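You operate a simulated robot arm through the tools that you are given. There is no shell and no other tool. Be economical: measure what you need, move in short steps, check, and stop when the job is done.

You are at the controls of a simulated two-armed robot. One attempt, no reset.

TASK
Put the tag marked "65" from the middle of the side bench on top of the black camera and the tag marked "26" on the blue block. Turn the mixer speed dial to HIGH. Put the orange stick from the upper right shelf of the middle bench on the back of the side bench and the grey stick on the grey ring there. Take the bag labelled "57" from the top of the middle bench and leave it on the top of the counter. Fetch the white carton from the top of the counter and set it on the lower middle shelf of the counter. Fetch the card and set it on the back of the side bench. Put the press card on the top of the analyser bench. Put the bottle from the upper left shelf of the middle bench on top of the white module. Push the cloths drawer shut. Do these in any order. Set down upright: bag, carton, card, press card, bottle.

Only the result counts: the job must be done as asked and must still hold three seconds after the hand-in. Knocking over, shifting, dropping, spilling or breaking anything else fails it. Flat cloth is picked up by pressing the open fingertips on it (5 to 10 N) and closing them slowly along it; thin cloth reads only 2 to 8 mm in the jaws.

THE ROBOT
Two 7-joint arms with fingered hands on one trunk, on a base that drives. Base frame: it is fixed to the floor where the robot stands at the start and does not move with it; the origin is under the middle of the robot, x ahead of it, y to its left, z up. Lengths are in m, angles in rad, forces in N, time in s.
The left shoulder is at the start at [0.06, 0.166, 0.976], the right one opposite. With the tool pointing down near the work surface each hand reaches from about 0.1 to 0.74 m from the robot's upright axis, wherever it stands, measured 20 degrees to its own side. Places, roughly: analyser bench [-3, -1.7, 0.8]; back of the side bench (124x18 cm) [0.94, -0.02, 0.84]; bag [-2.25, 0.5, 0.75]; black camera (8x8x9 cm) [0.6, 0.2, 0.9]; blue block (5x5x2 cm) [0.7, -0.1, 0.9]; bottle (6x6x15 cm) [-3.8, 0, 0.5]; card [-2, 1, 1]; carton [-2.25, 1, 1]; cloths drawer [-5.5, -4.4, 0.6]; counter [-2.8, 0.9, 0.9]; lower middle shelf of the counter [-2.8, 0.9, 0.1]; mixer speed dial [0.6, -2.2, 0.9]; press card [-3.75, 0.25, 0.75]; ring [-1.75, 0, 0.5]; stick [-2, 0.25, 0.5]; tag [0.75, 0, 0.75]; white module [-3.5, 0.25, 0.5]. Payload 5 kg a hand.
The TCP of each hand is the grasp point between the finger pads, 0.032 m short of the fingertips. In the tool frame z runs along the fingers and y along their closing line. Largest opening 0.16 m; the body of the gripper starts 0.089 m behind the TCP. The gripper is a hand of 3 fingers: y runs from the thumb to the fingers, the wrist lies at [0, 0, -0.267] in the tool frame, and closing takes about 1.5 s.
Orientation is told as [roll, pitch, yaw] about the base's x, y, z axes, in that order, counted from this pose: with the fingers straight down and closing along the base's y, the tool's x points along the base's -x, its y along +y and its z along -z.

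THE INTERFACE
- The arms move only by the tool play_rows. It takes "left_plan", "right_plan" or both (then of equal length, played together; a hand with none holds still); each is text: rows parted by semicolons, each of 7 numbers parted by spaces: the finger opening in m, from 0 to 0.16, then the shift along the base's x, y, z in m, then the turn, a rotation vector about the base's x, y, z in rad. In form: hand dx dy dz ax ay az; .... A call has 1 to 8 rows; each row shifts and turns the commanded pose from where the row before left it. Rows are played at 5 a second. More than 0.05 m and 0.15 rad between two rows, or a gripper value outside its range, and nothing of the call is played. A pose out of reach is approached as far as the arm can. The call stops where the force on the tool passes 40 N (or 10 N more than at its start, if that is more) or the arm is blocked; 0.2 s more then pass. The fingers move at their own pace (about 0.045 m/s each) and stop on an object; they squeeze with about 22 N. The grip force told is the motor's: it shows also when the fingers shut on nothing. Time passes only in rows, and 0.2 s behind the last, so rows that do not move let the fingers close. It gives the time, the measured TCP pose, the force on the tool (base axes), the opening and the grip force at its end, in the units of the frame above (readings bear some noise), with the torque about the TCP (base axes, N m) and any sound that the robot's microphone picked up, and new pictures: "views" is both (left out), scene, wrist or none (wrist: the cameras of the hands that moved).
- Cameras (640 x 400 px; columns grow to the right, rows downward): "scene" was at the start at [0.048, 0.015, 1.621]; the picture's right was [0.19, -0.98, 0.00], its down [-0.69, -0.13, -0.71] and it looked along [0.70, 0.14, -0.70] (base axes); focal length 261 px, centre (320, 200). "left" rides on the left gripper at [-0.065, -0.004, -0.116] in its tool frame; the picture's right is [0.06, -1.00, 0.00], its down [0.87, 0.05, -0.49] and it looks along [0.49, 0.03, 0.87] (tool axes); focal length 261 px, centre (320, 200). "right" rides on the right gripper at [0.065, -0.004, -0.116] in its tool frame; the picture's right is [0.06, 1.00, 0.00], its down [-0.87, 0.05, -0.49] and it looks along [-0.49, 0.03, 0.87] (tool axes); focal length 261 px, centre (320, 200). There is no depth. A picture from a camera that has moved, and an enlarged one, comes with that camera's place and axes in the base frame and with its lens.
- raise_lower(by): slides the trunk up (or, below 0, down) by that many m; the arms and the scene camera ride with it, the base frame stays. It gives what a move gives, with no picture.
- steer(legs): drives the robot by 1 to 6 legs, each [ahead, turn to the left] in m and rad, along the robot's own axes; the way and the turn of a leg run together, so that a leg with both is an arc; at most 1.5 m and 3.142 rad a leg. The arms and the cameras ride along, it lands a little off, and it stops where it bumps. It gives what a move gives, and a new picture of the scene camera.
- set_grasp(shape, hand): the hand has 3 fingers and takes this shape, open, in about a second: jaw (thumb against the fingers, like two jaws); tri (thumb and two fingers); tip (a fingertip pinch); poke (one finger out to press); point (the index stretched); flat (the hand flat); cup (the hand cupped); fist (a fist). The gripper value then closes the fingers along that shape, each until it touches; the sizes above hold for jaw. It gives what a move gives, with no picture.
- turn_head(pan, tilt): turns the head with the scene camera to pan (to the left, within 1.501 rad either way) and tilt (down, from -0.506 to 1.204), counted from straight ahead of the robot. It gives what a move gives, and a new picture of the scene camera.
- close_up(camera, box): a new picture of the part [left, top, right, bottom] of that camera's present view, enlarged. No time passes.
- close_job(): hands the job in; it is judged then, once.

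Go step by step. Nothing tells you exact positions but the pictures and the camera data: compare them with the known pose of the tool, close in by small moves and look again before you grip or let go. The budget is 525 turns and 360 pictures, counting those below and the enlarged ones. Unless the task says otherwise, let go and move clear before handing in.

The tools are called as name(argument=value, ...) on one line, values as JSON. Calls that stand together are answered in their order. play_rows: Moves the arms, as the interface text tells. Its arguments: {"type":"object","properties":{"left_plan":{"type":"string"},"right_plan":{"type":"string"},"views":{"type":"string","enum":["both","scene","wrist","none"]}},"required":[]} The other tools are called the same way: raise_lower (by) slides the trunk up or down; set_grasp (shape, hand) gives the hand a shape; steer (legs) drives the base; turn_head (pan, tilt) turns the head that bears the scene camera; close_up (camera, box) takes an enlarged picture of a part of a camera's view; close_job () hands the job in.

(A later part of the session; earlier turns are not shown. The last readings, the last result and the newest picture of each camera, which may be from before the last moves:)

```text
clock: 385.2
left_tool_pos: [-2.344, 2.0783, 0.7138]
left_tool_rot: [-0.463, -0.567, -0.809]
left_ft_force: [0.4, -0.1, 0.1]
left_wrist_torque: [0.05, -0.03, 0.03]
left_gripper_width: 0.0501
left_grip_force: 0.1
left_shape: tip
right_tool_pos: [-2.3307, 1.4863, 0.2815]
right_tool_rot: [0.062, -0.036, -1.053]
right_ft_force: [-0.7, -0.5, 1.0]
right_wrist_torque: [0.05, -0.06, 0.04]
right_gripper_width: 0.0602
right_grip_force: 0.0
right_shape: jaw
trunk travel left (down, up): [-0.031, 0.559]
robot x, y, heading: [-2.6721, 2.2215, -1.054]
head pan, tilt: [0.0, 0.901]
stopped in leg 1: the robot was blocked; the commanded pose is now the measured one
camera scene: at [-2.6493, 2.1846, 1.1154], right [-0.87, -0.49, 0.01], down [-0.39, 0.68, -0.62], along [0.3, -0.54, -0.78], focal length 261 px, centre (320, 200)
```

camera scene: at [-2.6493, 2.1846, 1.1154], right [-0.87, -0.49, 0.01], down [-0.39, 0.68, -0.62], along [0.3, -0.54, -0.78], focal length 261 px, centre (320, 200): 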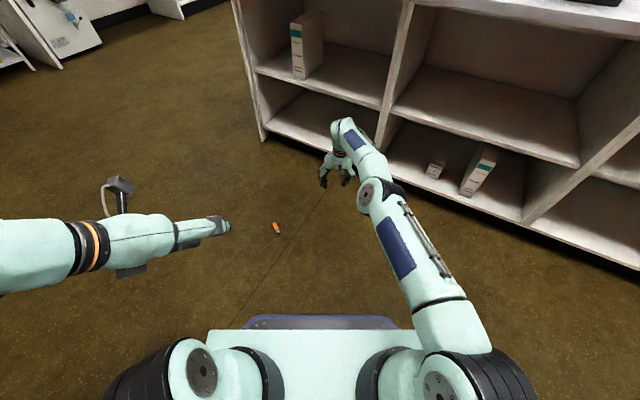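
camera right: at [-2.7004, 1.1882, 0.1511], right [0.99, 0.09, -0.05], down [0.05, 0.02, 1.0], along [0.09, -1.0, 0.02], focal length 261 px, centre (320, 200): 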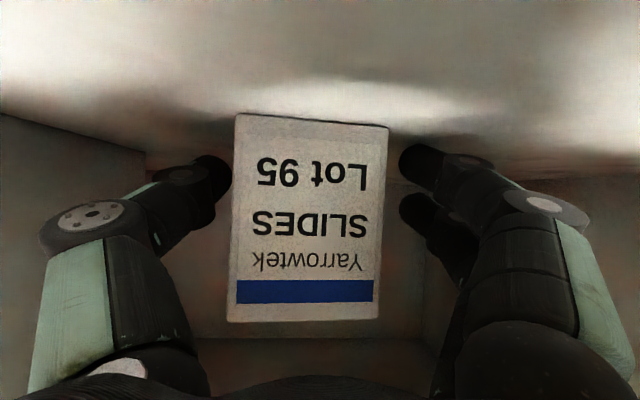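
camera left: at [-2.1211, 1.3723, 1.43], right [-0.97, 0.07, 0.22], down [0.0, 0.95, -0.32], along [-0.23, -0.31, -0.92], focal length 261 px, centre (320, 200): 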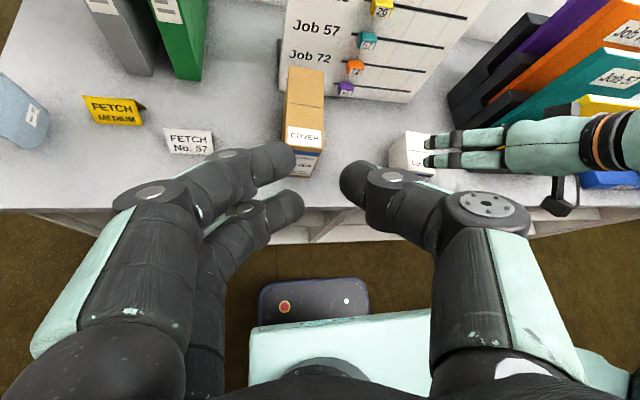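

steer(legs=[[0.2, 0], [0, 0.65]])

```text
clock: 388.6
left_tool_pos: [-2.2241, 2.1341, 0.7151]
left_tool_rot: [-0.466, -0.568, -0.16]
left_ft_force: [-0.4, 0.0, -0.2]
left_wrist_torque: [-0.01, 0.01, -0.01]
left_gripper_width: 0.0499
left_grip_force: 0.1
left_shape: tip
right_tool_pos: [-1.8587, 1.6701, 0.2838]
right_tool_rot: [0.063, -0.037, -0.403]
right_ft_force: [-1.1, 0.3, -0.6]
right_wrist_torque: [-0.06, 0.0, -0.02]
right_gripper_width: 0.0602
right_grip_force: 0.1
right_shape: jaw
trunk travel left (down, up): [-0.031, 0.559]
robot x, y, heading: [-2.5758, 2.0526, -0.411]
head pan, tilt: [0.0, 0.901]
camera scene: at [-2.5342, 2.0367, 1.1167], right [-0.4, -0.92, 0.01], down [-0.72, 0.31, -0.62], along [0.57, -0.25, -0.78], focal length 261 px, centre (320, 200)
```

scene: 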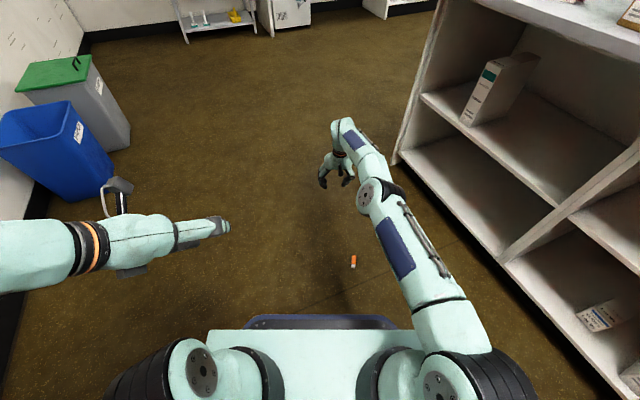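

play_rows(right_plan="0.06 -0.042 0.002 0 0 0 0; 0.06 -0.042 0.002 0 0 0 0; 0.06 -0.042 0.002 0 0 0 0; 0.06 -0.042 0.002 0 0 0 0; 0.06 -0.042 0.002 -0.02 0 0 0; 0.06 -0.042 0.002 -0.02 0 0 0; 0.06 0 0 0 0 0 0", views="wrist")

```text
clock: 390.2
left_tool_pos: [-2.2249, 2.1334, 0.715]
left_tool_rot: [-0.467, -0.57, -0.162]
left_ft_force: [0.4, 0.0, -0.8]
left_wrist_torque: [0.0, 0.01, 0.0]
left_gripper_width: 0.05
left_grip_force: 0.1
left_shape: tip
right_tool_pos: [-2.1109, 1.6825, 0.2438]
right_tool_rot: [0.062, -0.038, -0.405]
right_ft_force: [-0.4, -0.2, 0.1]
right_wrist_torque: [0.0, 0.0, 0.02]
right_gripper_width: 0.06
right_grip_force: 0.0
right_shape: jaw
trunk travel left (down, up): [-0.031, 0.559]
robot x, y, heading: [-2.5788, 2.0491, -0.406]
head pan, tilt: [0.0, 0.901]
camera right: at [-2.1801, 1.7006, 0.3567], right [0.33, 0.94, 0.06], down [0.79, -0.31, 0.53], along [0.51, -0.13, -0.85], focal length 261 px, centre (320, 200)
```

right: 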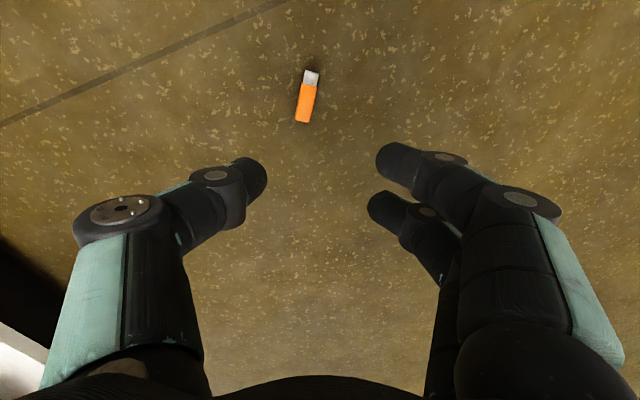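

play_rows(right_plan="0.06 -0.006 -0.001 -0.045 0 0 0; 0.06 -0.006 0 -0.045 0 0 0; 0.06 0 0 -0.045 0 0 0; 0.06 0 0 -0.04 0 0 0; 0.06 0 0 0 0 0 0", views="wrist")

```text
clock: 391.4
left_tool_pos: [-2.2247, 2.1338, 0.7156]
left_tool_rot: [-0.466, -0.569, -0.163]
left_ft_force: [0.7, 0.0, 0.2]
left_wrist_torque: [-0.01, 0.01, -0.02]
left_gripper_width: 0.05
left_grip_force: 0.1
left_shape: tip
right_tool_pos: [-2.1215, 1.6815, 0.0682]
right_tool_rot: [0.064, -0.036, -0.404]
right_ft_force: [-0.2, 0.3, -0.1]
right_wrist_torque: [0.02, 0.03, 0.01]
right_gripper_width: 0.0599
right_grip_force: 0.1
right_shape: jaw
trunk travel left (down, up): [-0.031, 0.559]
robot x, y, heading: [-2.5779, 2.053, -0.404]
head pan, tilt: [0.0, 0.901]
camera right: at [-2.1916, 1.6991, 0.1807], right [0.33, 0.94, 0.06], down [0.79, -0.31, 0.53], along [0.51, -0.13, -0.85], focal length 261 px, centre (320, 200)
```

right: 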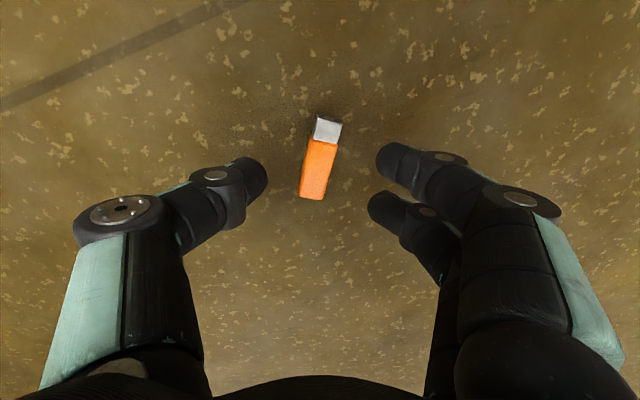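

play_rows(right_plan="0.06 0 0 -0.018 0 0 0; 0.06 0 0 -0.008 0 0 0; 0.06 0 0 -0.004 0 0 0; 0.03 0 0 0 0 0 0; 0 0 0 0 0 0 0; 0 0 0 0 0 0 0; 0 0 0 0 0 0 0", views="wrist")

```text
clock: 393.0
left_tool_pos: [-2.2249, 2.1354, 0.716]
left_tool_rot: [-0.465, -0.569, -0.161]
left_ft_force: [-1.7, 0.0, 0.8]
left_wrist_torque: [-0.03, 0.0, 0.02]
left_gripper_width: 0.05
left_grip_force: 0.0
left_shape: tip
right_tool_pos: [-2.1231, 1.6814, 0.039]
right_tool_rot: [0.063, -0.035, -0.402]
right_ft_force: [-0.7, -0.6, 1.3]
right_wrist_torque: [0.01, -0.06, 0.01]
right_gripper_width: 0.0132
right_grip_force: 22.0
right_shape: jaw
trunk travel left (down, up): [-0.031, 0.559]
robot x, y, heading: [-2.5766, 2.0496, -0.409]
head pan, tilt: [0.0, 0.901]
camera right: at [-2.1922, 1.6985, 0.1516], right [0.33, 0.94, 0.06], down [0.79, -0.31, 0.53], along [0.51, -0.13, -0.85], focal length 261 px, centre (320, 200)
```

right: 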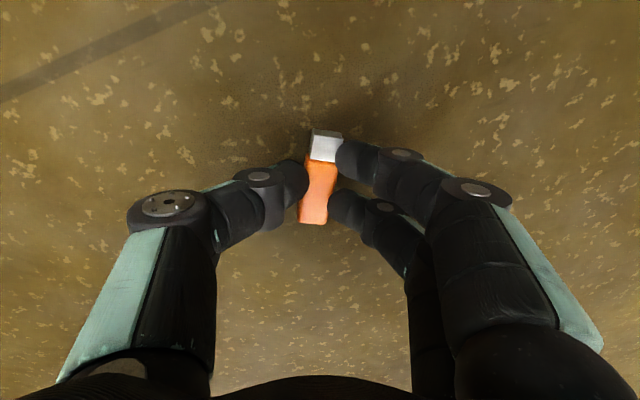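

The orange stick is firmly held in the right hand. I lift, raise the trunk, and reset the left hand to a neutral pose.

play_rows(right_plan="0 0 0 0.03 0 0 0; 0 0 0 0.04 0 0 0; 0 0 0 0.045 0 0 0; 0 0 0 0.045 0 0 0; 0 0 0 0.045 0 0 0; 0 0 0 0.045 0 0 0", views="none")

raise_lower(by=0.4)

raise_lower(by=0.12)

play_rows(left_plan="0.05 0.02 -0.01 0 0 0 0.081; 0.05 0.02 -0.01 0 0 0 0.081; 0.05 0.02 -0.01 0 0 0.142 0; 0.05 0.02 -0.01 0 0 0.142 0; 0.05 0.02 -0.01 0 0 0.142 0; 0.05 0.02 -0.01 0 0 0.143 0; 0.05 0.02 0 0 0.117 0 0; 0.05 0 0 0 0.117 0 0", views="none")

play_rows(left_plan="0.05 0 0 0 0.117 0 0; 0.05 0 0 0 0.115 0 0; 0.05 0 0 0 0 0 -0.137; 0.05 0 0 0 0 0 -0.137; 0.05 0 0 0 0 0 -0.136; 0.05 0 0 0 0 0 0", views="none")

set_grasp(hand="left", shape="jaw")

```text
clock: 394.4
left_tool_pos: [-2.225, 2.1343, 0.7163]
left_tool_rot: [-0.467, -0.57, -0.163]
left_ft_force: [-0.1, -0.4, 0.4]
left_wrist_torque: [-0.02, 0.01, 0.0]
left_gripper_width: 0.0502
left_grip_force: 0.1
left_shape: tip
right_tool_pos: [-2.1242, 1.6817, 0.2907]
right_tool_rot: [0.063, -0.036, -0.403]
right_ft_force: [0.0, 0.6, -0.6]
right_wrist_torque: [0.0, 0.01, -0.03]
right_gripper_width: 0.0108
right_grip_force: 22.6
right_shape: jaw
trunk travel left (down, up): [-0.031, 0.559]
robot x, y, heading: [-2.5751, 2.0506, -0.413]
head pan, tilt: [0.0, 0.901]
```

```text
clock: 398.2
left_tool_pos: [-2.226, 2.1314, 1.1155]
left_tool_rot: [-0.462, -0.569, -0.163]
left_ft_force: [0.0, 0.7, -0.2]
left_wrist_torque: [0.01, 0.0, 0.02]
left_gripper_width: 0.0499
left_grip_force: 0.1
left_shape: tip
right_tool_pos: [-2.1235, 1.6803, 0.6885]
right_tool_rot: [0.069, -0.037, -0.403]
right_ft_force: [0.1, -0.8, -0.1]
right_wrist_torque: [-0.04, 0.0, 0.0]
right_gripper_width: 0.0111
right_grip_force: 21.9
right_shape: jaw
trunk travel left (down, up): [-0.431, 0.159]
robot x, y, heading: [-2.5764, 2.0501, -0.406]
head pan, tilt: [0.0, 0.901]
```

```text
clock: 399.7
left_tool_pos: [-2.2271, 2.1315, 1.2359]
left_tool_rot: [-0.46, -0.569, -0.164]
left_ft_force: [-0.1, 0.1, 0.0]
left_wrist_torque: [-0.02, 0.02, 0.02]
left_gripper_width: 0.0498
left_grip_force: 0.1
left_shape: tip
right_tool_pos: [-2.1234, 1.6817, 0.8074]
right_tool_rot: [0.067, -0.037, -0.404]
right_ft_force: [1.0, 0.0, 0.2]
right_wrist_torque: [0.03, -0.01, 0.0]
right_gripper_width: 0.0108
right_grip_force: 22.1
right_shape: jaw
trunk travel left (down, up): [-0.551, 0.039]
robot x, y, heading: [-2.5755, 2.0483, -0.408]
head pan, tilt: [0.0, 0.901]
```

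```text
clock: 401.5
left_tool_pos: [-2.0861, 2.0719, 1.2374]
left_tool_rot: [-0.224, -0.001, 0.0]
left_ft_force: [1.2, 0.2, 0.1]
left_wrist_torque: [0.04, 0.0, 0.03]
left_gripper_width: 0.0498
left_grip_force: 0.1
left_shape: tip
right_tool_pos: [-2.1226, 1.682, 0.8086]
right_tool_rot: [0.068, -0.037, -0.403]
right_ft_force: [0.2, 0.0, 0.3]
right_wrist_torque: [-0.01, 0.0, -0.01]
right_gripper_width: 0.0107
right_grip_force: 21.9
right_shape: jaw
trunk travel left (down, up): [-0.551, 0.039]
robot x, y, heading: [-2.5787, 2.0498, -0.41]
head pan, tilt: [0.0, 0.901]
```

```text
clock: 402.9
left_tool_pos: [-2.0856, 2.0712, 1.2362]
left_tool_rot: [0.006, -0.001, -0.413]
left_ft_force: [0.5, 0.6, -0.3]
left_wrist_torque: [-0.02, -0.04, 0.02]
left_gripper_width: 0.0498
left_grip_force: 0.1
left_shape: tip
right_tool_pos: [-2.1233, 1.6812, 0.809]
right_tool_rot: [0.067, -0.038, -0.403]
right_ft_force: [0.1, -0.5, -0.4]
right_wrist_torque: [-0.03, 0.01, 0.0]
right_gripper_width: 0.0109
right_grip_force: 21.6
right_shape: jaw
trunk travel left (down, up): [-0.551, 0.039]
robot x, y, heading: [-2.5747, 2.0533, -0.409]
head pan, tilt: [0.0, 0.901]
```

```text
clock: 403.8
left_tool_pos: [-2.0859, 2.0716, 1.2353]
left_tool_rot: [0.006, -0.001, -0.411]
left_ft_force: [0.2, -1.1, 0.7]
left_wrist_torque: [-0.01, 0.0, 0.01]
left_gripper_width: 0.1598
left_grip_force: 0.2
left_shape: jaw
right_tool_pos: [-2.1229, 1.6814, 0.8093]
right_tool_rot: [0.067, -0.036, -0.403]
right_ft_force: [0.3, 0.5, 0.3]
right_wrist_torque: [-0.02, 0.02, -0.02]
right_gripper_width: 0.011
right_grip_force: 22.0
right_shape: jaw
trunk travel left (down, up): [-0.551, 0.039]
robot x, y, heading: [-2.5796, 2.0493, -0.408]
head pan, tilt: [0.0, 0.901]
```

play_rows(right_plan="0 -0.01 0.004 0.045 0 0 0; 0 -0.01 0.004 0.045 0 0 0; 0 -0.01 0.004 0.045 0 0 0; 0 -0.01 0.004 0.045 0 0 0; 0 -0.01 0.004 0.045 0 0 0; 0 -0.01 0.004 0.045 0 0 0; 0 -0.01 0.004 0.045 0 0 0; 0 -0.01 0.004 0.045 0 0 0", left_plan="0.13 0 0 0 0 0 0; 0.13 0 0 0 0 0 0; 0.13 0 0 0 0 0 0; 0.13 0 0 0 0 0 0; 0.13 0 0 0 0 0 0; 0.13 0 0 0 0 0 0; 0.13 0 0 0 0 0 0; 0.13 0 0 0 0 0 0", views="none")

turn_head(pan=0.2, tilt=0.8)

steer(legs=[[0, -0.08], [0.49, 0], [0, -1.08], [0.2, 0]])

```text
clock: 405.6
left_tool_pos: [-2.087, 2.0713, 1.2369]
left_tool_rot: [0.005, 0.001, -0.412]
left_ft_force: [0.1, -0.4, -0.2]
left_wrist_torque: [-0.02, -0.01, 0.0]
left_gripper_width: 0.13
left_grip_force: 0.1
left_shape: jaw
right_tool_pos: [-2.2044, 1.7142, 1.1684]
right_tool_rot: [0.068, -0.037, -0.404]
right_ft_force: [-0.5, 0.7, 0.1]
right_wrist_torque: [-0.02, -0.01, 0.02]
right_gripper_width: 0.0107
right_grip_force: 22.2
right_shape: jaw
trunk travel left (down, up): [-0.551, 0.039]
robot x, y, heading: [-2.5787, 2.0471, -0.407]
head pan, tilt: [0.0, 0.901]
```

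```text
clock: 406.4
left_tool_pos: [-2.0869, 2.0711, 1.2368]
left_tool_rot: [0.005, 0.001, -0.413]
left_ft_force: [-0.9, -0.6, 1.4]
left_wrist_torque: [-0.03, 0.02, 0.04]
left_gripper_width: 0.1304
left_grip_force: 0.0
left_shape: jaw
right_tool_pos: [-2.2038, 1.7132, 1.1685]
right_tool_rot: [0.069, -0.036, -0.403]
right_ft_force: [-0.1, 0.3, -0.5]
right_wrist_torque: [0.03, 0.02, 0.01]
right_gripper_width: 0.0109
right_grip_force: 22.3
right_shape: jaw
trunk travel left (down, up): [-0.551, 0.039]
robot x, y, heading: [-2.5756, 2.0493, -0.411]
head pan, tilt: [0.201, 0.799]
camera scene: at [-2.5276, 2.0444, 1.6445], right [-0.21, -0.98, 0.0], down [-0.7, 0.15, -0.7], along [0.68, -0.14, -0.72], focal length 261 px, centre (320, 200)
```

scene: 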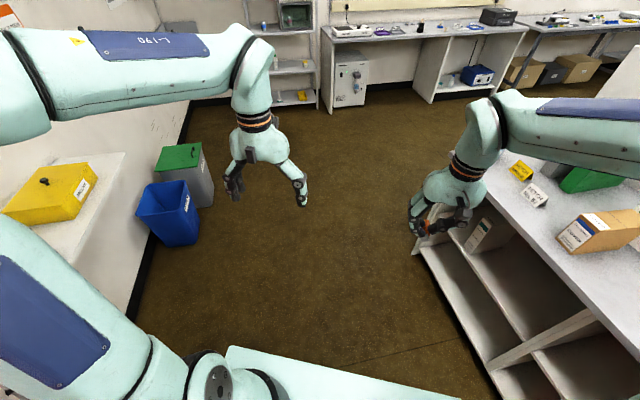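

```text
clock: 413.8
left_tool_pos: [-1.9242, 1.1791, 1.236]
left_tool_rot: [0.004, 0.002, -1.568]
left_ft_force: [0.2, 0.3, -0.2]
left_wrist_torque: [0.06, 0.02, -0.02]
left_gripper_width: 0.1301
left_grip_force: 0.1
left_shape: jaw
right_tool_pos: [-2.299, 1.1412, 1.1671]
right_tool_rot: [0.069, -0.035, -1.559]
right_ft_force: [-0.3, 0.3, 0.0]
right_wrist_torque: [0.03, 0.01, 0.01]
right_gripper_width: 0.0109
right_grip_force: 21.9
right_shape: jaw
trunk travel left (down, up): [-0.551, 0.039]
robot x, y, heading: [-2.1462, 1.6195, -1.565]
head pan, tilt: [0.201, 0.799]
camera scene: at [-2.128, 1.5694, 1.6445], right [-0.98, -0.21, 0.0], down [-0.15, 0.7, -0.7], along [0.14, -0.68, -0.72], focal length 261 px, centre (320, 200)
```

scene: 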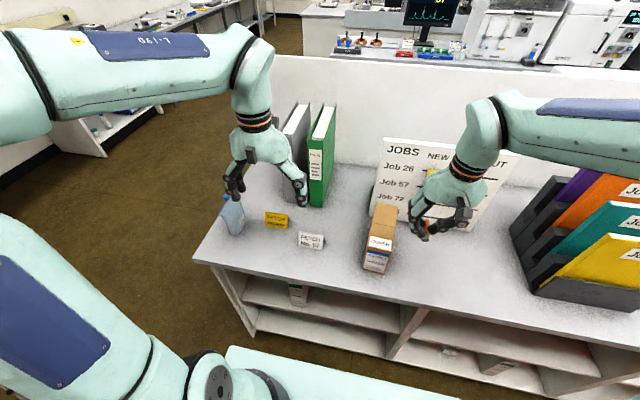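

play_rows(left_plan="0.12 -0.014 -0.022 -0.04 0 0 0; 0.12 -0.014 -0.022 -0.04 0 0 0; 0.12 -0.014 -0.022 -0.04 0 0 0; 0.12 -0.014 -0.022 -0.04 0 0 0; 0.12 -0.013 -0.022 -0.04 0 0 0; 0.12 0 0 -0.03 0 0 0; 0.12 0 0 0 0 0 0", views="wrist")

```text
clock: 415.4
left_tool_pos: [-1.9941, 1.0701, 1.0061]
left_tool_rot: [0.005, 0.0, -1.566]
left_ft_force: [0.1, -0.2, -0.7]
left_wrist_torque: [-0.04, -0.02, 0.01]
left_gripper_width: 0.1205
left_grip_force: 0.0
left_shape: jaw
right_tool_pos: [-2.2994, 1.1432, 1.1669]
right_tool_rot: [0.068, -0.036, -1.558]
right_ft_force: [-0.1, 0.3, 0.4]
right_wrist_torque: [-0.01, 0.0, -0.02]
right_gripper_width: 0.0105
right_grip_force: 21.5
right_shape: jaw
trunk travel left (down, up): [-0.551, 0.039]
robot x, y, heading: [-2.1454, 1.6215, -1.564]
head pan, tilt: [0.201, 0.799]
camera left: at [-1.9968, 1.004, 1.1219], right [-1.0, 0.06, -0.01], down [0.05, 0.87, 0.49], along [0.03, 0.49, -0.87], focal length 261 px, centre (320, 200)
```

left: 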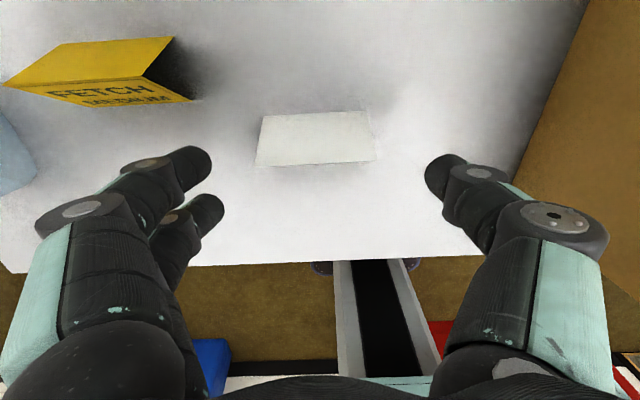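

play_rows(left_plan="0.12 0.002 0.004 -0.035 0 0 0; 0.12 0.001 0.002 -0.03 0 0 0; 0.12 0 0 -0.018 0 0 0; 0.09 0 0 0 0 0 0; 0.05 0 0 0 0 0 0; 0.04 0 0 0 0 0 0; 0.04 0 0 0 0 0 0", views="wrist")

```text
clock: 416.2
left_tool_pos: [-1.9922, 1.0738, 0.9329]
left_tool_rot: [0.003, -0.012, -1.565]
left_ft_force: [2.2, 0.9, 24.2]
left_wrist_torque: [0.26, -0.79, -0.04]
left_gripper_width: 0.0858
left_grip_force: 15.3
left_shape: jaw
right_tool_pos: [-2.2993, 1.1434, 1.1686]
right_tool_rot: [0.068, -0.039, -1.56]
right_ft_force: [-0.4, 0.0, -0.6]
right_wrist_torque: [0.01, 0.03, 0.03]
right_gripper_width: 0.0109
right_grip_force: 22.0
right_shape: jaw
trunk travel left (down, up): [-0.551, 0.039]
robot x, y, heading: [-2.1414, 1.618, -1.563]
head pan, tilt: [0.201, 0.799]
stopped in row 4 (left hand): the force on the tool passed its limit at 50 N (the readings are from after the stop); the commanded pose is now the measured one
camera left: at [-1.9948, 1.0095, 1.0493], right [-1.0, 0.06, 0.0], down [0.05, 0.87, 0.48], along [0.03, 0.48, -0.88], focal length 261 px, centre (320, 200)
```

left: 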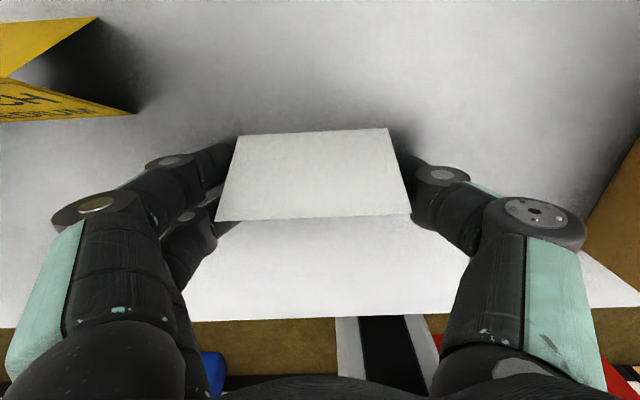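

The fingers touched the counter while closing and the card is between them. I ease up a little and tighten.

play_rows(left_plan="0.04 0 0 0.003 0 0 0; 0.0 0 0 0 0 0 0; 0.0 0 0 0 0 0 0; 0 0 0 0 0 0 0; 0 0 0 0.02 0 0 0; 0 0 0 0.03 0 0 0; 0 0 0 0 0 0 0", views="wrist")

```text
clock: 417.8
left_tool_pos: [-1.9911, 1.0746, 0.9811]
left_tool_rot: [0.003, -0.004, -1.566]
left_ft_force: [0.7, 0.1, -0.1]
left_wrist_torque: [0.0, -0.01, -0.01]
left_gripper_width: 0.0783
left_grip_force: 21.8
left_shape: jaw
right_tool_pos: [-2.2995, 1.1431, 1.1674]
right_tool_rot: [0.068, -0.036, -1.559]
right_ft_force: [-0.3, -0.4, -1.3]
right_wrist_torque: [-0.02, 0.0, -0.02]
right_gripper_width: 0.0106
right_grip_force: 22.5
right_shape: jaw
trunk travel left (down, up): [-0.551, 0.039]
robot x, y, heading: [-2.1394, 1.6224, -1.565]
head pan, tilt: [0.201, 0.799]
camera left: at [-1.9946, 1.01, 1.0985], right [-1.0, 0.06, 0.0], down [0.05, 0.87, 0.49], along [0.03, 0.49, -0.87], focal length 261 px, centre (320, 200)
```

left: 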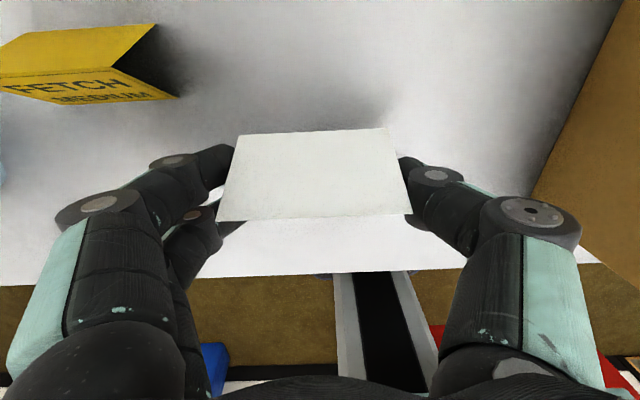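

The card is held. I raise it and drive to the side bench.

play_rows(left_plan="0 0 0.02 0.045 0 0 0; 0 0 0.03 0.04 0 0 0; 0 0 0.03 0.04 0 0 0; 0 0 0.03 0.04 0 0 0", views="none")

turn_head(pan=0.0, tilt=0.7)

steer(legs=[[-0.25, 0], [0, 1.565], [0.8, 0], [0.8, 0], [0, -1.571], [0.85, 0]])

```text
clock: 418.8
left_tool_pos: [-1.9924, 1.1864, 1.1468]
left_tool_rot: [0.002, -0.005, -1.566]
left_ft_force: [0.9, -0.6, -0.5]
left_wrist_torque: [0.01, -0.04, -0.01]
left_gripper_width: 0.0786
left_grip_force: 21.4
left_shape: jaw
right_tool_pos: [-2.2997, 1.1437, 1.1676]
right_tool_rot: [0.07, -0.036, -1.558]
right_ft_force: [0.4, 0.5, -0.3]
right_wrist_torque: [-0.02, -0.01, 0.02]
right_gripper_width: 0.0107
right_grip_force: 21.8
right_shape: jaw
trunk travel left (down, up): [-0.551, 0.039]
robot x, y, heading: [-2.1398, 1.6234, -1.563]
head pan, tilt: [0.201, 0.799]
```

```text
clock: 419.5
left_tool_pos: [-1.9911, 1.1839, 1.1461]
left_tool_rot: [0.003, -0.006, -1.566]
left_ft_force: [-0.6, -0.1, 0.1]
left_wrist_torque: [-0.02, -0.01, -0.01]
left_gripper_width: 0.0785
left_grip_force: 21.7
left_shape: jaw
right_tool_pos: [-2.2987, 1.1429, 1.1668]
right_tool_rot: [0.07, -0.036, -1.559]
right_ft_force: [0.0, 0.6, -0.4]
right_wrist_torque: [-0.01, 0.01, 0.03]
right_gripper_width: 0.0106
right_grip_force: 22.2
right_shape: jaw
trunk travel left (down, up): [-0.551, 0.039]
robot x, y, heading: [-2.1431, 1.6164, -1.563]
head pan, tilt: [0.0, 0.7]
camera scene: at [-2.1438, 1.5654, 1.6528], right [-1.0, -0.01, 0.0], down [-0.01, 0.64, -0.76], along [0.01, -0.76, -0.64], focal length 261 px, centre (320, 200)
```

scene: 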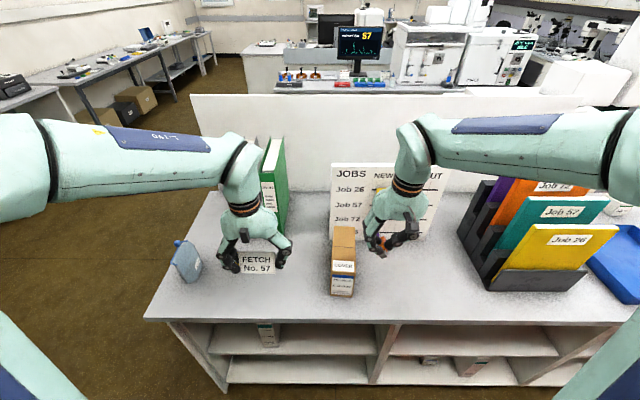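

```text
clock: 441.1
left_tool_pos: [-0.3832, 0.5936, 1.1465]
left_tool_rot: [0.003, -0.006, -1.557]
left_ft_force: [-0.1, -0.2, -0.2]
left_wrist_torque: [0.02, 0.03, -0.01]
left_gripper_width: 0.0786
left_grip_force: 21.8
left_shape: jaw
right_tool_pos: [-0.6905, 0.5499, 1.1674]
right_tool_rot: [0.067, -0.036, -1.55]
right_ft_force: [0.0, -0.2, -0.2]
right_wrist_torque: [0.02, 0.01, 0.02]
right_gripper_width: 0.0107
right_grip_force: 22.4
right_shape: jaw
trunk travel left (down, up): [-0.551, 0.039]
robot x, y, heading: [-0.5402, 1.0303, -1.552]
head pan, tilt: [0.0, 0.7]
camera scene: at [-0.5389, 0.9735, 1.6528], right [-1.0, -0.02, 0.0], down [-0.01, 0.64, -0.76], along [0.01, -0.76, -0.64], focal length 261 px, centre (320, 200)
```

scene: 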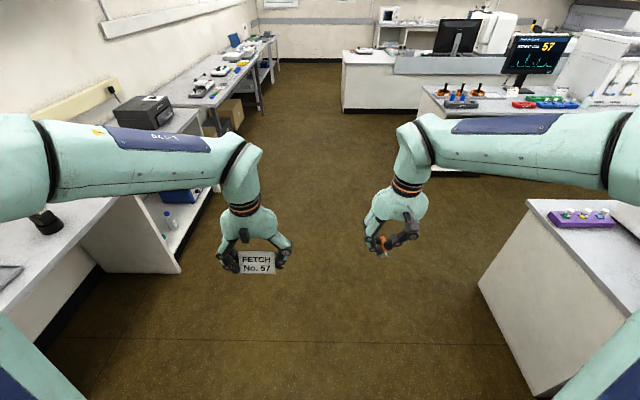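

steer(legs=[[0.87, 0], [0, 1.553], [0.62, 0]])

```text
clock: 452.7
left_tool_pos: [0.5387, 0.303, 1.1458]
left_tool_rot: [0.003, -0.005, -0.006]
left_ft_force: [0.8, 0.4, -0.4]
left_wrist_torque: [-0.04, 0.02, 0.0]
left_gripper_width: 0.0783
left_grip_force: 21.7
left_shape: jaw
right_tool_pos: [0.5786, -0.0043, 1.1665]
right_tool_rot: [0.068, -0.038, 0.001]
right_ft_force: [0.2, 0.3, 0.1]
right_wrist_torque: [-0.01, 0.06, 0.02]
right_gripper_width: 0.0109
right_grip_force: 21.9
right_shape: jaw
trunk travel left (down, up): [-0.551, 0.039]
robot x, y, heading: [0.1015, 0.1561, -0.004]
head pan, tilt: [0.0, 0.7]
camera scene: at [0.1549, 0.1564, 1.6528], right [0.0, -1.0, 0.0], down [-0.64, 0.0, -0.76], along [0.76, 0.0, -0.64], focal length 261 px, centre (320, 200)
```

scene: 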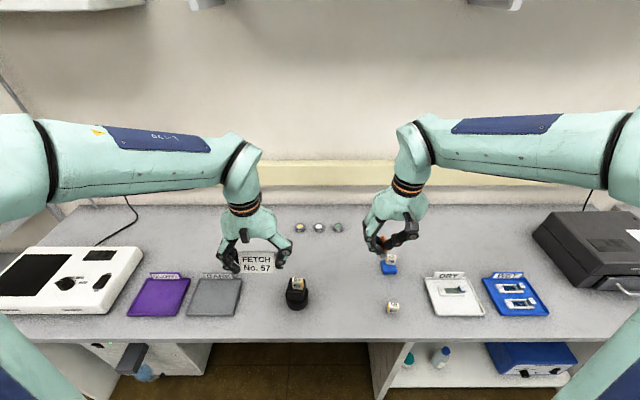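

steer(legs=[[0.08, 0]])

play_rows(left_plan="0 0.045 0.012 0 0 0 0; 0 0.045 0.012 0 0 0 0; 0 0.045 0.012 0 0 0 0; 0 0.045 0.012 0 0 0 0; 0 0.045 0.01 0 0 0 0; 0 0.035 0.01 0 0 0 0; 0 0 0 0 0 0 0", right_plan="0 0.045 -0.012 0 0 0 0; 0 0.045 -0.012 0 0 0 0; 0 0.045 -0.012 0 0 0 0; 0 0.045 -0.012 0 0 0 0; 0 0.04 -0.012 0 0 0 0; 0 0 -0.012 0 0 0 0; 0 0 0 0 0 0 0", views="none")

```text
clock: 453.8
left_tool_pos: [0.6208, 0.3025, 1.1465]
left_tool_rot: [0.002, -0.004, -0.006]
left_ft_force: [0.9, 0.2, 0.4]
left_wrist_torque: [0.02, 0.07, 0.02]
left_gripper_width: 0.0783
left_grip_force: 22.2
left_shape: jaw
right_tool_pos: [0.6607, -0.0047, 1.1664]
right_tool_rot: [0.068, -0.035, 0.0]
right_ft_force: [0.5, -0.9, -0.4]
right_wrist_torque: [0.02, 0.06, -0.01]
right_gripper_width: 0.0107
right_grip_force: 21.9
right_shape: jaw
trunk travel left (down, up): [-0.551, 0.039]
robot x, y, heading: [0.1854, 0.1559, -0.004]
head pan, tilt: [0.0, 0.7]
camera scene: at [0.2369, 0.1563, 1.6527], right [0.0, -1.0, 0.0], down [-0.65, 0.0, -0.76], along [0.76, 0.0, -0.65], focal length 261 px, centre (320, 200)
```

scene: 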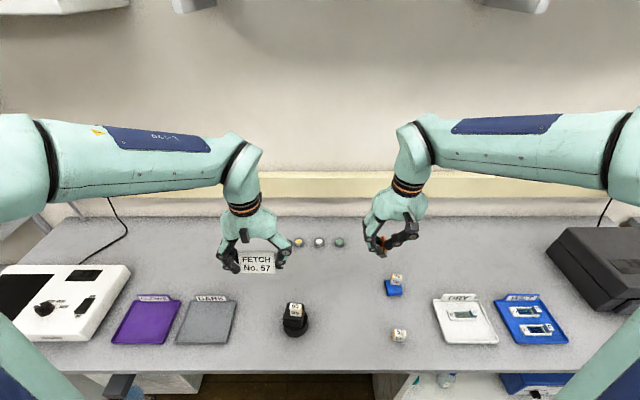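

```text
clock: 455.4
left_tool_pos: [0.8797, 0.3729, 1.1448]
left_tool_rot: [0.004, -0.006, -0.005]
left_ft_force: [0.1, 0.7, -0.6]
left_wrist_torque: [0.01, 0.01, -0.02]
left_gripper_width: 0.0784
left_grip_force: 21.9
left_shape: jaw
right_tool_pos: [0.8781, -0.0763, 1.1662]
right_tool_rot: [0.069, -0.038, 0.002]
right_ft_force: [0.0, -0.1, -0.1]
right_wrist_torque: [-0.03, -0.03, 0.03]
right_gripper_width: 0.0104
right_grip_force: 22.1
right_shape: jaw
trunk travel left (down, up): [-0.551, 0.039]
robot x, y, heading: [0.1783, 0.1567, -0.002]
head pan, tilt: [0.0, 0.7]
```

play_rows(left_plan="0 0.002 0.004 -0.045 0 0 0; 0 0.002 0.004 -0.045 0 0 0; 0 0.002 0.004 -0.045 0 0 0; 0 0.002 0 -0.045 0 0 0; 0 0.002 0 -0.03 0 0 0; 0 0 0 0 0 0 0", right_plan="0 0.002 0 -0.045 0 0 0; 0 0.002 0 -0.045 0 0 0; 0 0.002 0 -0.045 0 0 0; 0 0.002 0 -0.045 0 0 0; 0 0.002 0 -0.045 0 0 0; 0 0 0 0 0 0 0", views="both")

```text
clock: 456.8
left_tool_pos: [0.889, 0.3826, 0.9368]
left_tool_rot: [0.004, -0.005, -0.004]
left_ft_force: [0.4, 0.4, -0.2]
left_wrist_torque: [-0.02, -0.02, 0.0]
left_gripper_width: 0.0786
left_grip_force: 21.8
left_shape: jaw
right_tool_pos: [0.8895, -0.0773, 0.943]
right_tool_rot: [0.067, -0.037, 0.003]
right_ft_force: [0.0, 0.1, -0.2]
right_wrist_torque: [0.02, -0.04, 0.0]
right_gripper_width: 0.0109
right_grip_force: 22.2
right_shape: jaw
trunk travel left (down, up): [-0.551, 0.039]
robot x, y, heading: [0.1848, 0.1578, -0.002]
head pan, tilt: [0.0, 0.7]
camera scene: at [0.234, 0.1563, 1.6529], right [0.0, -1.0, 0.0], down [-0.64, 0.0, -0.77], along [0.77, 0.0, -0.64], focal length 261 px, centre (320, 200)
camera right: at [0.8191, -0.0885, 1.0555], right [-0.07, 1.0, 0.07], down [0.85, 0.02, 0.53], along [0.52, 0.09, -0.85], focal length 261 px, centre (320, 200)
camera left: at [0.9557, 0.3769, 1.0533], right [-0.07, -1.0, 0.0], down [-0.87, 0.06, 0.49], along [-0.49, 0.04, -0.87], focal length 261 px, centre (320, 200)
```

scene: 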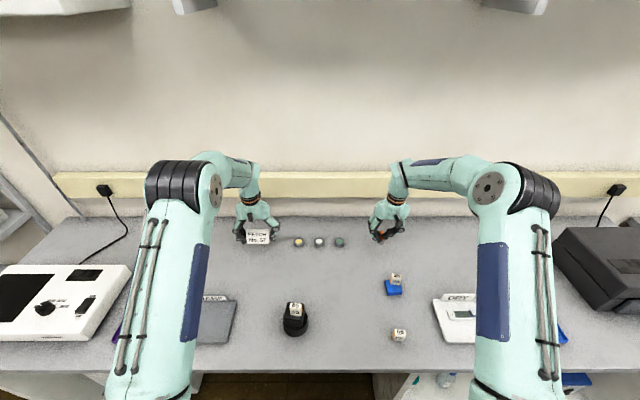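
right: 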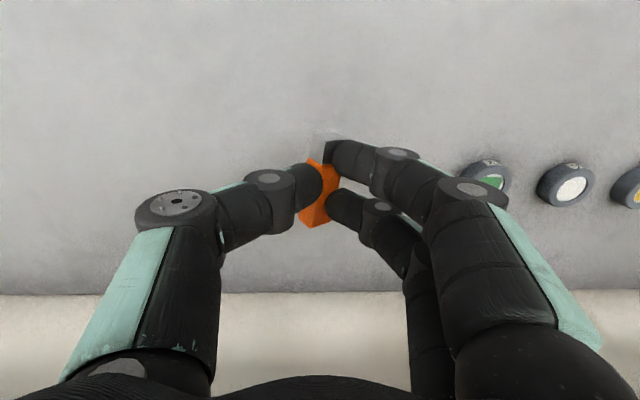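
left: 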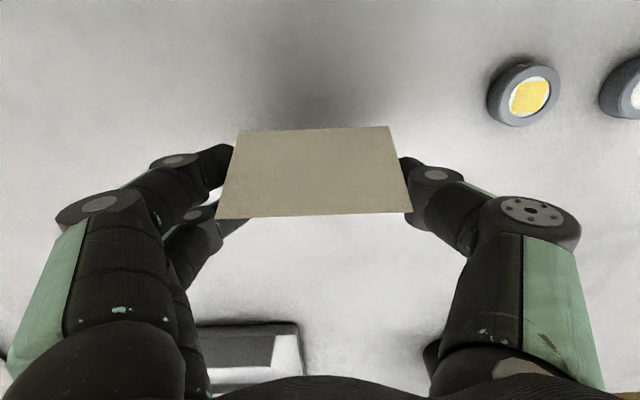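

play_rows(left_plan="0 0.002 0 -0.025 0 0 0; 0 0 0 -0.015 0 0 0; 0 0 0 -0.005 0 0 0; 0 0 0 0 0 0 0", right_plan="0 0.002 0 -0.025 0 0 0; 0 0 0 -0.017 0 0 0; 0 0 0 -0.006 0 0 0; 0 0 0 0 0 0 0", views="none")

```text
clock: 457.8
left_tool_pos: [0.8928, 0.3832, 0.8935]
left_tool_rot: [0.003, -0.005, -0.006]
left_ft_force: [0.6, -0.1, 0.0]
left_wrist_torque: [0.01, 0.0, -0.02]
left_gripper_width: 0.0785
left_grip_force: 22.2
left_shape: jaw
right_tool_pos: [0.8905, -0.0771, 0.8929]
right_tool_rot: [0.067, -0.038, 0.0]
right_ft_force: [0.4, 0.4, 0.6]
right_wrist_torque: [-0.01, -0.02, -0.04]
right_gripper_width: 0.0105
right_grip_force: 22.0
right_shape: jaw
trunk travel left (down, up): [-0.551, 0.039]
robot x, y, heading: [0.1812, 0.1532, -0.002]
head pan, tilt: [0.0, 0.7]
```

play_rows(left_plan="0 0 0 -0.003 0 0 0; 0 0 0 -0.002 0 0 0; 0 0 0 -0.002 0 0 0; 0 0 0 0 0 0 0", right_plan="0 0 0 -0.002 0 0 0; 0 0 0 -0.002 0 0 0; 0 0 0 -0.002 0 0 0; 0 0 0 0 0 0 0", views="none")

```text
clock: 458.8
left_tool_pos: [0.8915, 0.3821, 0.8859]
left_tool_rot: [0.004, -0.007, -0.006]
left_ft_force: [0.0, 0.1, -0.6]
left_wrist_torque: [0.01, -0.03, 0.02]
left_gripper_width: 0.0785
left_grip_force: 21.8
left_shape: jaw
right_tool_pos: [0.89, -0.0777, 0.8918]
right_tool_rot: [0.068, -0.042, 0.003]
right_ft_force: [1.0, -3.5, 26.7]
right_wrist_torque: [0.09, -0.11, -0.06]
right_gripper_width: 0.012
right_grip_force: 21.4
right_shape: jaw
trunk travel left (down, up): [-0.551, 0.039]
robot x, y, heading: [0.1867, 0.1552, 0.003]
head pan, tilt: [0.0, 0.7]
```

Right contact is made; I raise it a hair and open the right, and continue lowering the left.

play_rows(right_plan="0 0 0 0.004 0 0 0; 0.025 0 0 0 0 0 0; 0.04 0 0 0 0 0 0; 0.05 0 0 0 0 0 0; 0.05 0 0 0.02 0 0 0; 0.05 0 0 0.04 0 0 0", left_plan="0 0 0 -0.002 0 0 0; 0 0 0 0 0 0 0; 0 0 0 0 0 0 0; 0 0 0 0 0 0 0; 0 0 0 0 0 0 0; 0 0 0 0 0 0 0", views="wrist")

```text
clock: 460.1
left_tool_pos: [0.8913, 0.383, 0.8821]
left_tool_rot: [0.005, -0.006, -0.006]
left_ft_force: [-2.5, 0.4, 6.8]
left_wrist_torque: [0.36, 0.16, 0.1]
left_gripper_width: 0.0782
left_grip_force: 22.0
left_shape: jaw
right_tool_pos: [0.8902, -0.0759, 0.9524]
right_tool_rot: [0.069, -0.037, 0.003]
right_ft_force: [1.2, 0.0, 0.3]
right_wrist_torque: [-0.02, -0.02, 0.01]
right_gripper_width: 0.0495
right_grip_force: 0.0
right_shape: jaw
trunk travel left (down, up): [-0.551, 0.039]
robot x, y, heading: [0.1802, 0.158, 0.001]
head pan, tilt: [0.0, 0.7]
camera right: at [0.8201, -0.0877, 1.0653], right [-0.07, 1.0, 0.07], down [0.85, 0.02, 0.53], along [0.52, 0.09, -0.85], focal length 261 px, centre (320, 200)
camera left: at [0.9575, 0.377, 0.9992], right [-0.07, -1.0, 0.0], down [-0.87, 0.06, 0.49], along [-0.49, 0.04, -0.87], focal length 261 px, centre (320, 200)
```

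right: 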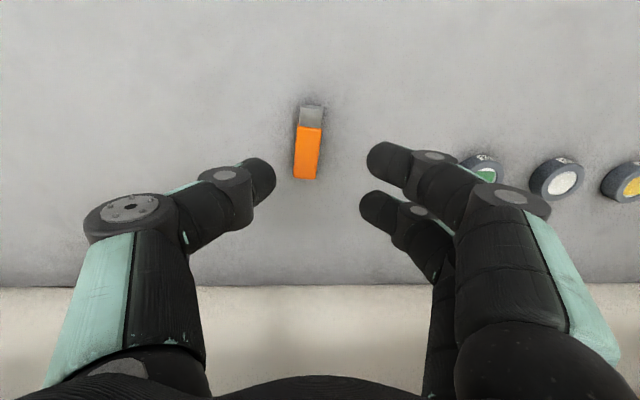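
left: 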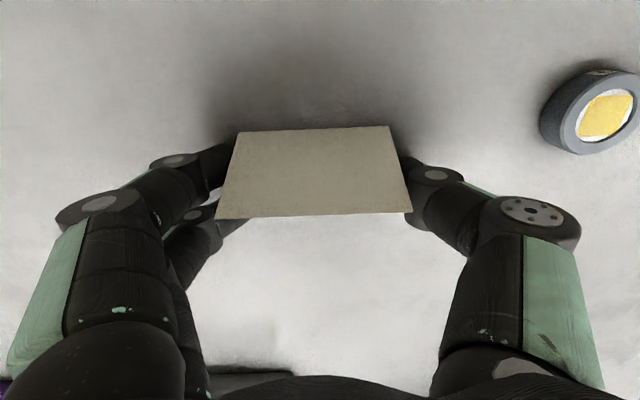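

The orange stick is placed. I release the card.

play_rows(left_plan="0.085 0 0 0.001 0 0 0; 0.095 0 0 0 0 0 0; 0.105 0 0 0 0 0 0; 0.11 0 0 0.002 0 0 0; 0.11 0 0 0.03 0 0 0; 0.11 0 0 0.045 0 0 0; 0.11 0 0 0.045 0 0 0", right_plan="0.05 0 0 0.02 0 0 0; 0.05 0 0 0.02 0 0 0; 0.05 0 0 0.02 0 0 0; 0.05 0 0 0.02 0 0 0; 0.05 -0.03 0 0.02 0 0 0; 0.05 -0.03 0 0.02 0 0 0; 0.05 -0.03 0 0.02 0 0 0", views="scene")

close_up(camera="scene", box=[220, 200, 440, 350])

```text
clock: 461.8
left_tool_pos: [0.8904, 0.3834, 1.0069]
left_tool_rot: [0.004, -0.009, -0.006]
left_ft_force: [0.1, -0.1, -0.4]
left_wrist_torque: [-0.01, -0.03, -0.03]
left_gripper_width: 0.1098
left_grip_force: 0.0
left_shape: jaw
right_tool_pos: [0.7976, -0.0776, 1.0929]
right_tool_rot: [0.069, -0.037, 0.002]
right_ft_force: [0.3, 0.5, 0.7]
right_wrist_torque: [-0.01, -0.02, 0.01]
right_gripper_width: 0.0494
right_grip_force: 0.0
right_shape: jaw
trunk travel left (down, up): [-0.551, 0.039]
robot x, y, heading: [0.1816, 0.1602, -0.001]
head pan, tilt: [0.0, 0.7]
camera scene: at [0.2326, 0.156, 1.6528], right [0.0, -1.0, 0.0], down [-0.64, 0.0, -0.77], along [0.77, 0.0, -0.64], focal length 261 px, centre (320, 200)
```

scene: 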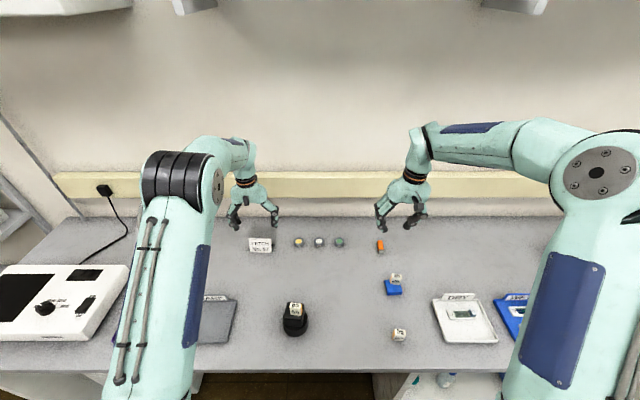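

```text
2.67 times, centred on (330, 275) of scene
camera zoom: at [0.2326, 0.156, 1.6528], right [0.0, -1.0, 0.0], down [-0.64, 0.0, -0.77], along [0.77, 0.0, -0.64], focal length 696 px, centre (293, 0)
```

zoom: 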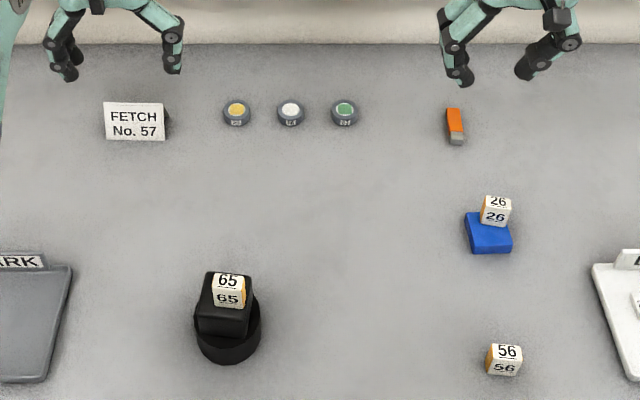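

The card, orange stick and tags are all in place. I retract and drive to the left end of the middle bench.

play_rows(left_plan="0.1 -0.02 0 0.045 0 0 0; 0.1 -0.02 0 0.045 0 0 0; 0.1 -0.03 0 0.035 0 0 0; 0.1 -0.045 0 0 0 0 0; 0.1 -0.045 0 0 0 0 0; 0.1 -0.045 0 0 0 0 0; 0.1 -0.045 0 0 0 0 0; 0.1 -0.045 0 0 0 0 0", right_plan="0.06 -0.02 0 0.03 0 0 0; 0.06 -0.02 -0.01 0.03 0 0 0; 0.06 -0.03 -0.01 0 0 0 0; 0.06 -0.04 -0.01 0 0 0 0; 0.06 -0.04 -0.01 0 0 0 0; 0.06 -0.045 -0.01 0 0 0 0; 0.06 -0.03 0 0 0 0 0; 0.06 0 0 0 0 0 0", views="none")

steer(legs=[[-0.35, 0], [0, -1.571], [1.05, 0], [0, -1.571], [1.2, 0], [1.2, 0]])

```text
clock: 463.6
left_tool_pos: [0.5948, 0.3815, 1.1315]
left_tool_rot: [0.003, -0.007, -0.005]
left_ft_force: [0.1, -0.5, -0.6]
left_wrist_torque: [-0.02, -0.07, 0.01]
left_gripper_width: 0.1003
left_grip_force: 0.0
left_shape: jaw
right_tool_pos: [0.5759, -0.1256, 1.1537]
right_tool_rot: [0.068, -0.037, 0.003]
right_ft_force: [0.0, -0.2, 0.2]
right_wrist_torque: [-0.04, -0.04, 0.02]
right_gripper_width: 0.0598
right_grip_force: 0.0
right_shape: jaw
trunk travel left (down, up): [-0.551, 0.039]
robot x, y, heading: [0.1806, 0.1555, 0.003]
head pan, tilt: [0.0, 0.7]
```

```text
clock: 490.1
left_tool_pos: [-2.976, -1.135, 1.1316]
left_tool_rot: [0.004, -0.006, -3.133]
left_ft_force: [0.0, -0.3, 0.8]
left_wrist_torque: [-0.04, 0.01, 0.0]
left_gripper_width: 0.1002
left_grip_force: 0.0
left_shape: jaw
right_tool_pos: [-2.962, -0.6278, 1.1513]
right_tool_rot: [0.067, -0.037, -3.124]
right_ft_force: [-0.9, -0.7, -0.3]
right_wrist_torque: [-0.02, -0.03, 0.01]
right_gripper_width: 0.0597
right_grip_force: 0.1
right_shape: jaw
trunk travel left (down, up): [-0.551, 0.039]
robot x, y, heading: [-2.5634, -0.9036, -3.127]
head pan, tilt: [0.0, 0.7]
camera scene: at [-2.6221, -0.9063, 1.6528], right [-0.01, 1.0, 0.0], down [0.64, 0.01, -0.76], along [-0.76, -0.01, -0.64], focal length 261 px, centre (320, 200)
```

scene: 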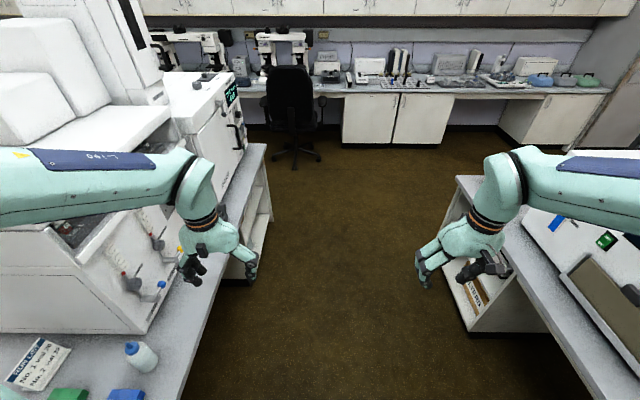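

steer(legs=[[1.0, 0], [0, -1.585]])

```text
clock: 499.3
left_tool_pos: [-3.7984, -0.5093, 1.1306]
left_tool_rot: [0.003, -0.007, 1.579]
left_ft_force: [0.1, -1.2, 0.5]
left_wrist_torque: [-0.01, 0.01, 0.03]
left_gripper_width: 0.1006
left_grip_force: 0.1
left_shape: jaw
right_tool_pos: [-3.2924, -0.5219, 1.1524]
right_tool_rot: [0.067, -0.038, 1.587]
right_ft_force: [0.0, -0.4, -0.3]
right_wrist_torque: [0.01, 0.03, 0.03]
right_gripper_width: 0.0597
right_grip_force: 0.0
right_shape: jaw
trunk travel left (down, up): [-0.551, 0.039]
robot x, y, heading: [-3.568, -0.9213, 1.583]
head pan, tilt: [0.0, 0.7]
camera scene: at [-3.5723, -0.8658, 1.6528], right [1.0, 0.01, 0.0], down [0.01, -0.64, -0.76], along [-0.01, 0.76, -0.64], focal length 261 px, centre (320, 200)
```

scene: 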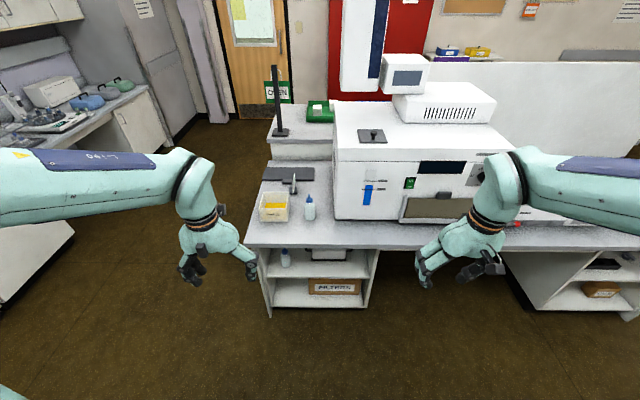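

close_up(camera="scene", box=[240, 160, 480, 320])

```text
2.50 times, centred on (360, 240) of scene
camera zoom: at [-3.5723, -0.8658, 1.6528], right [1.0, 0.01, 0.0], down [0.01, -0.64, -0.76], along [-0.01, 0.76, -0.64], focal length 652 px, centre (220, 100)
```

zoom: 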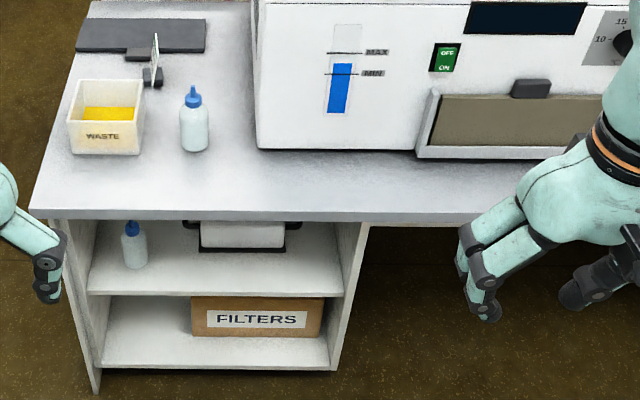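

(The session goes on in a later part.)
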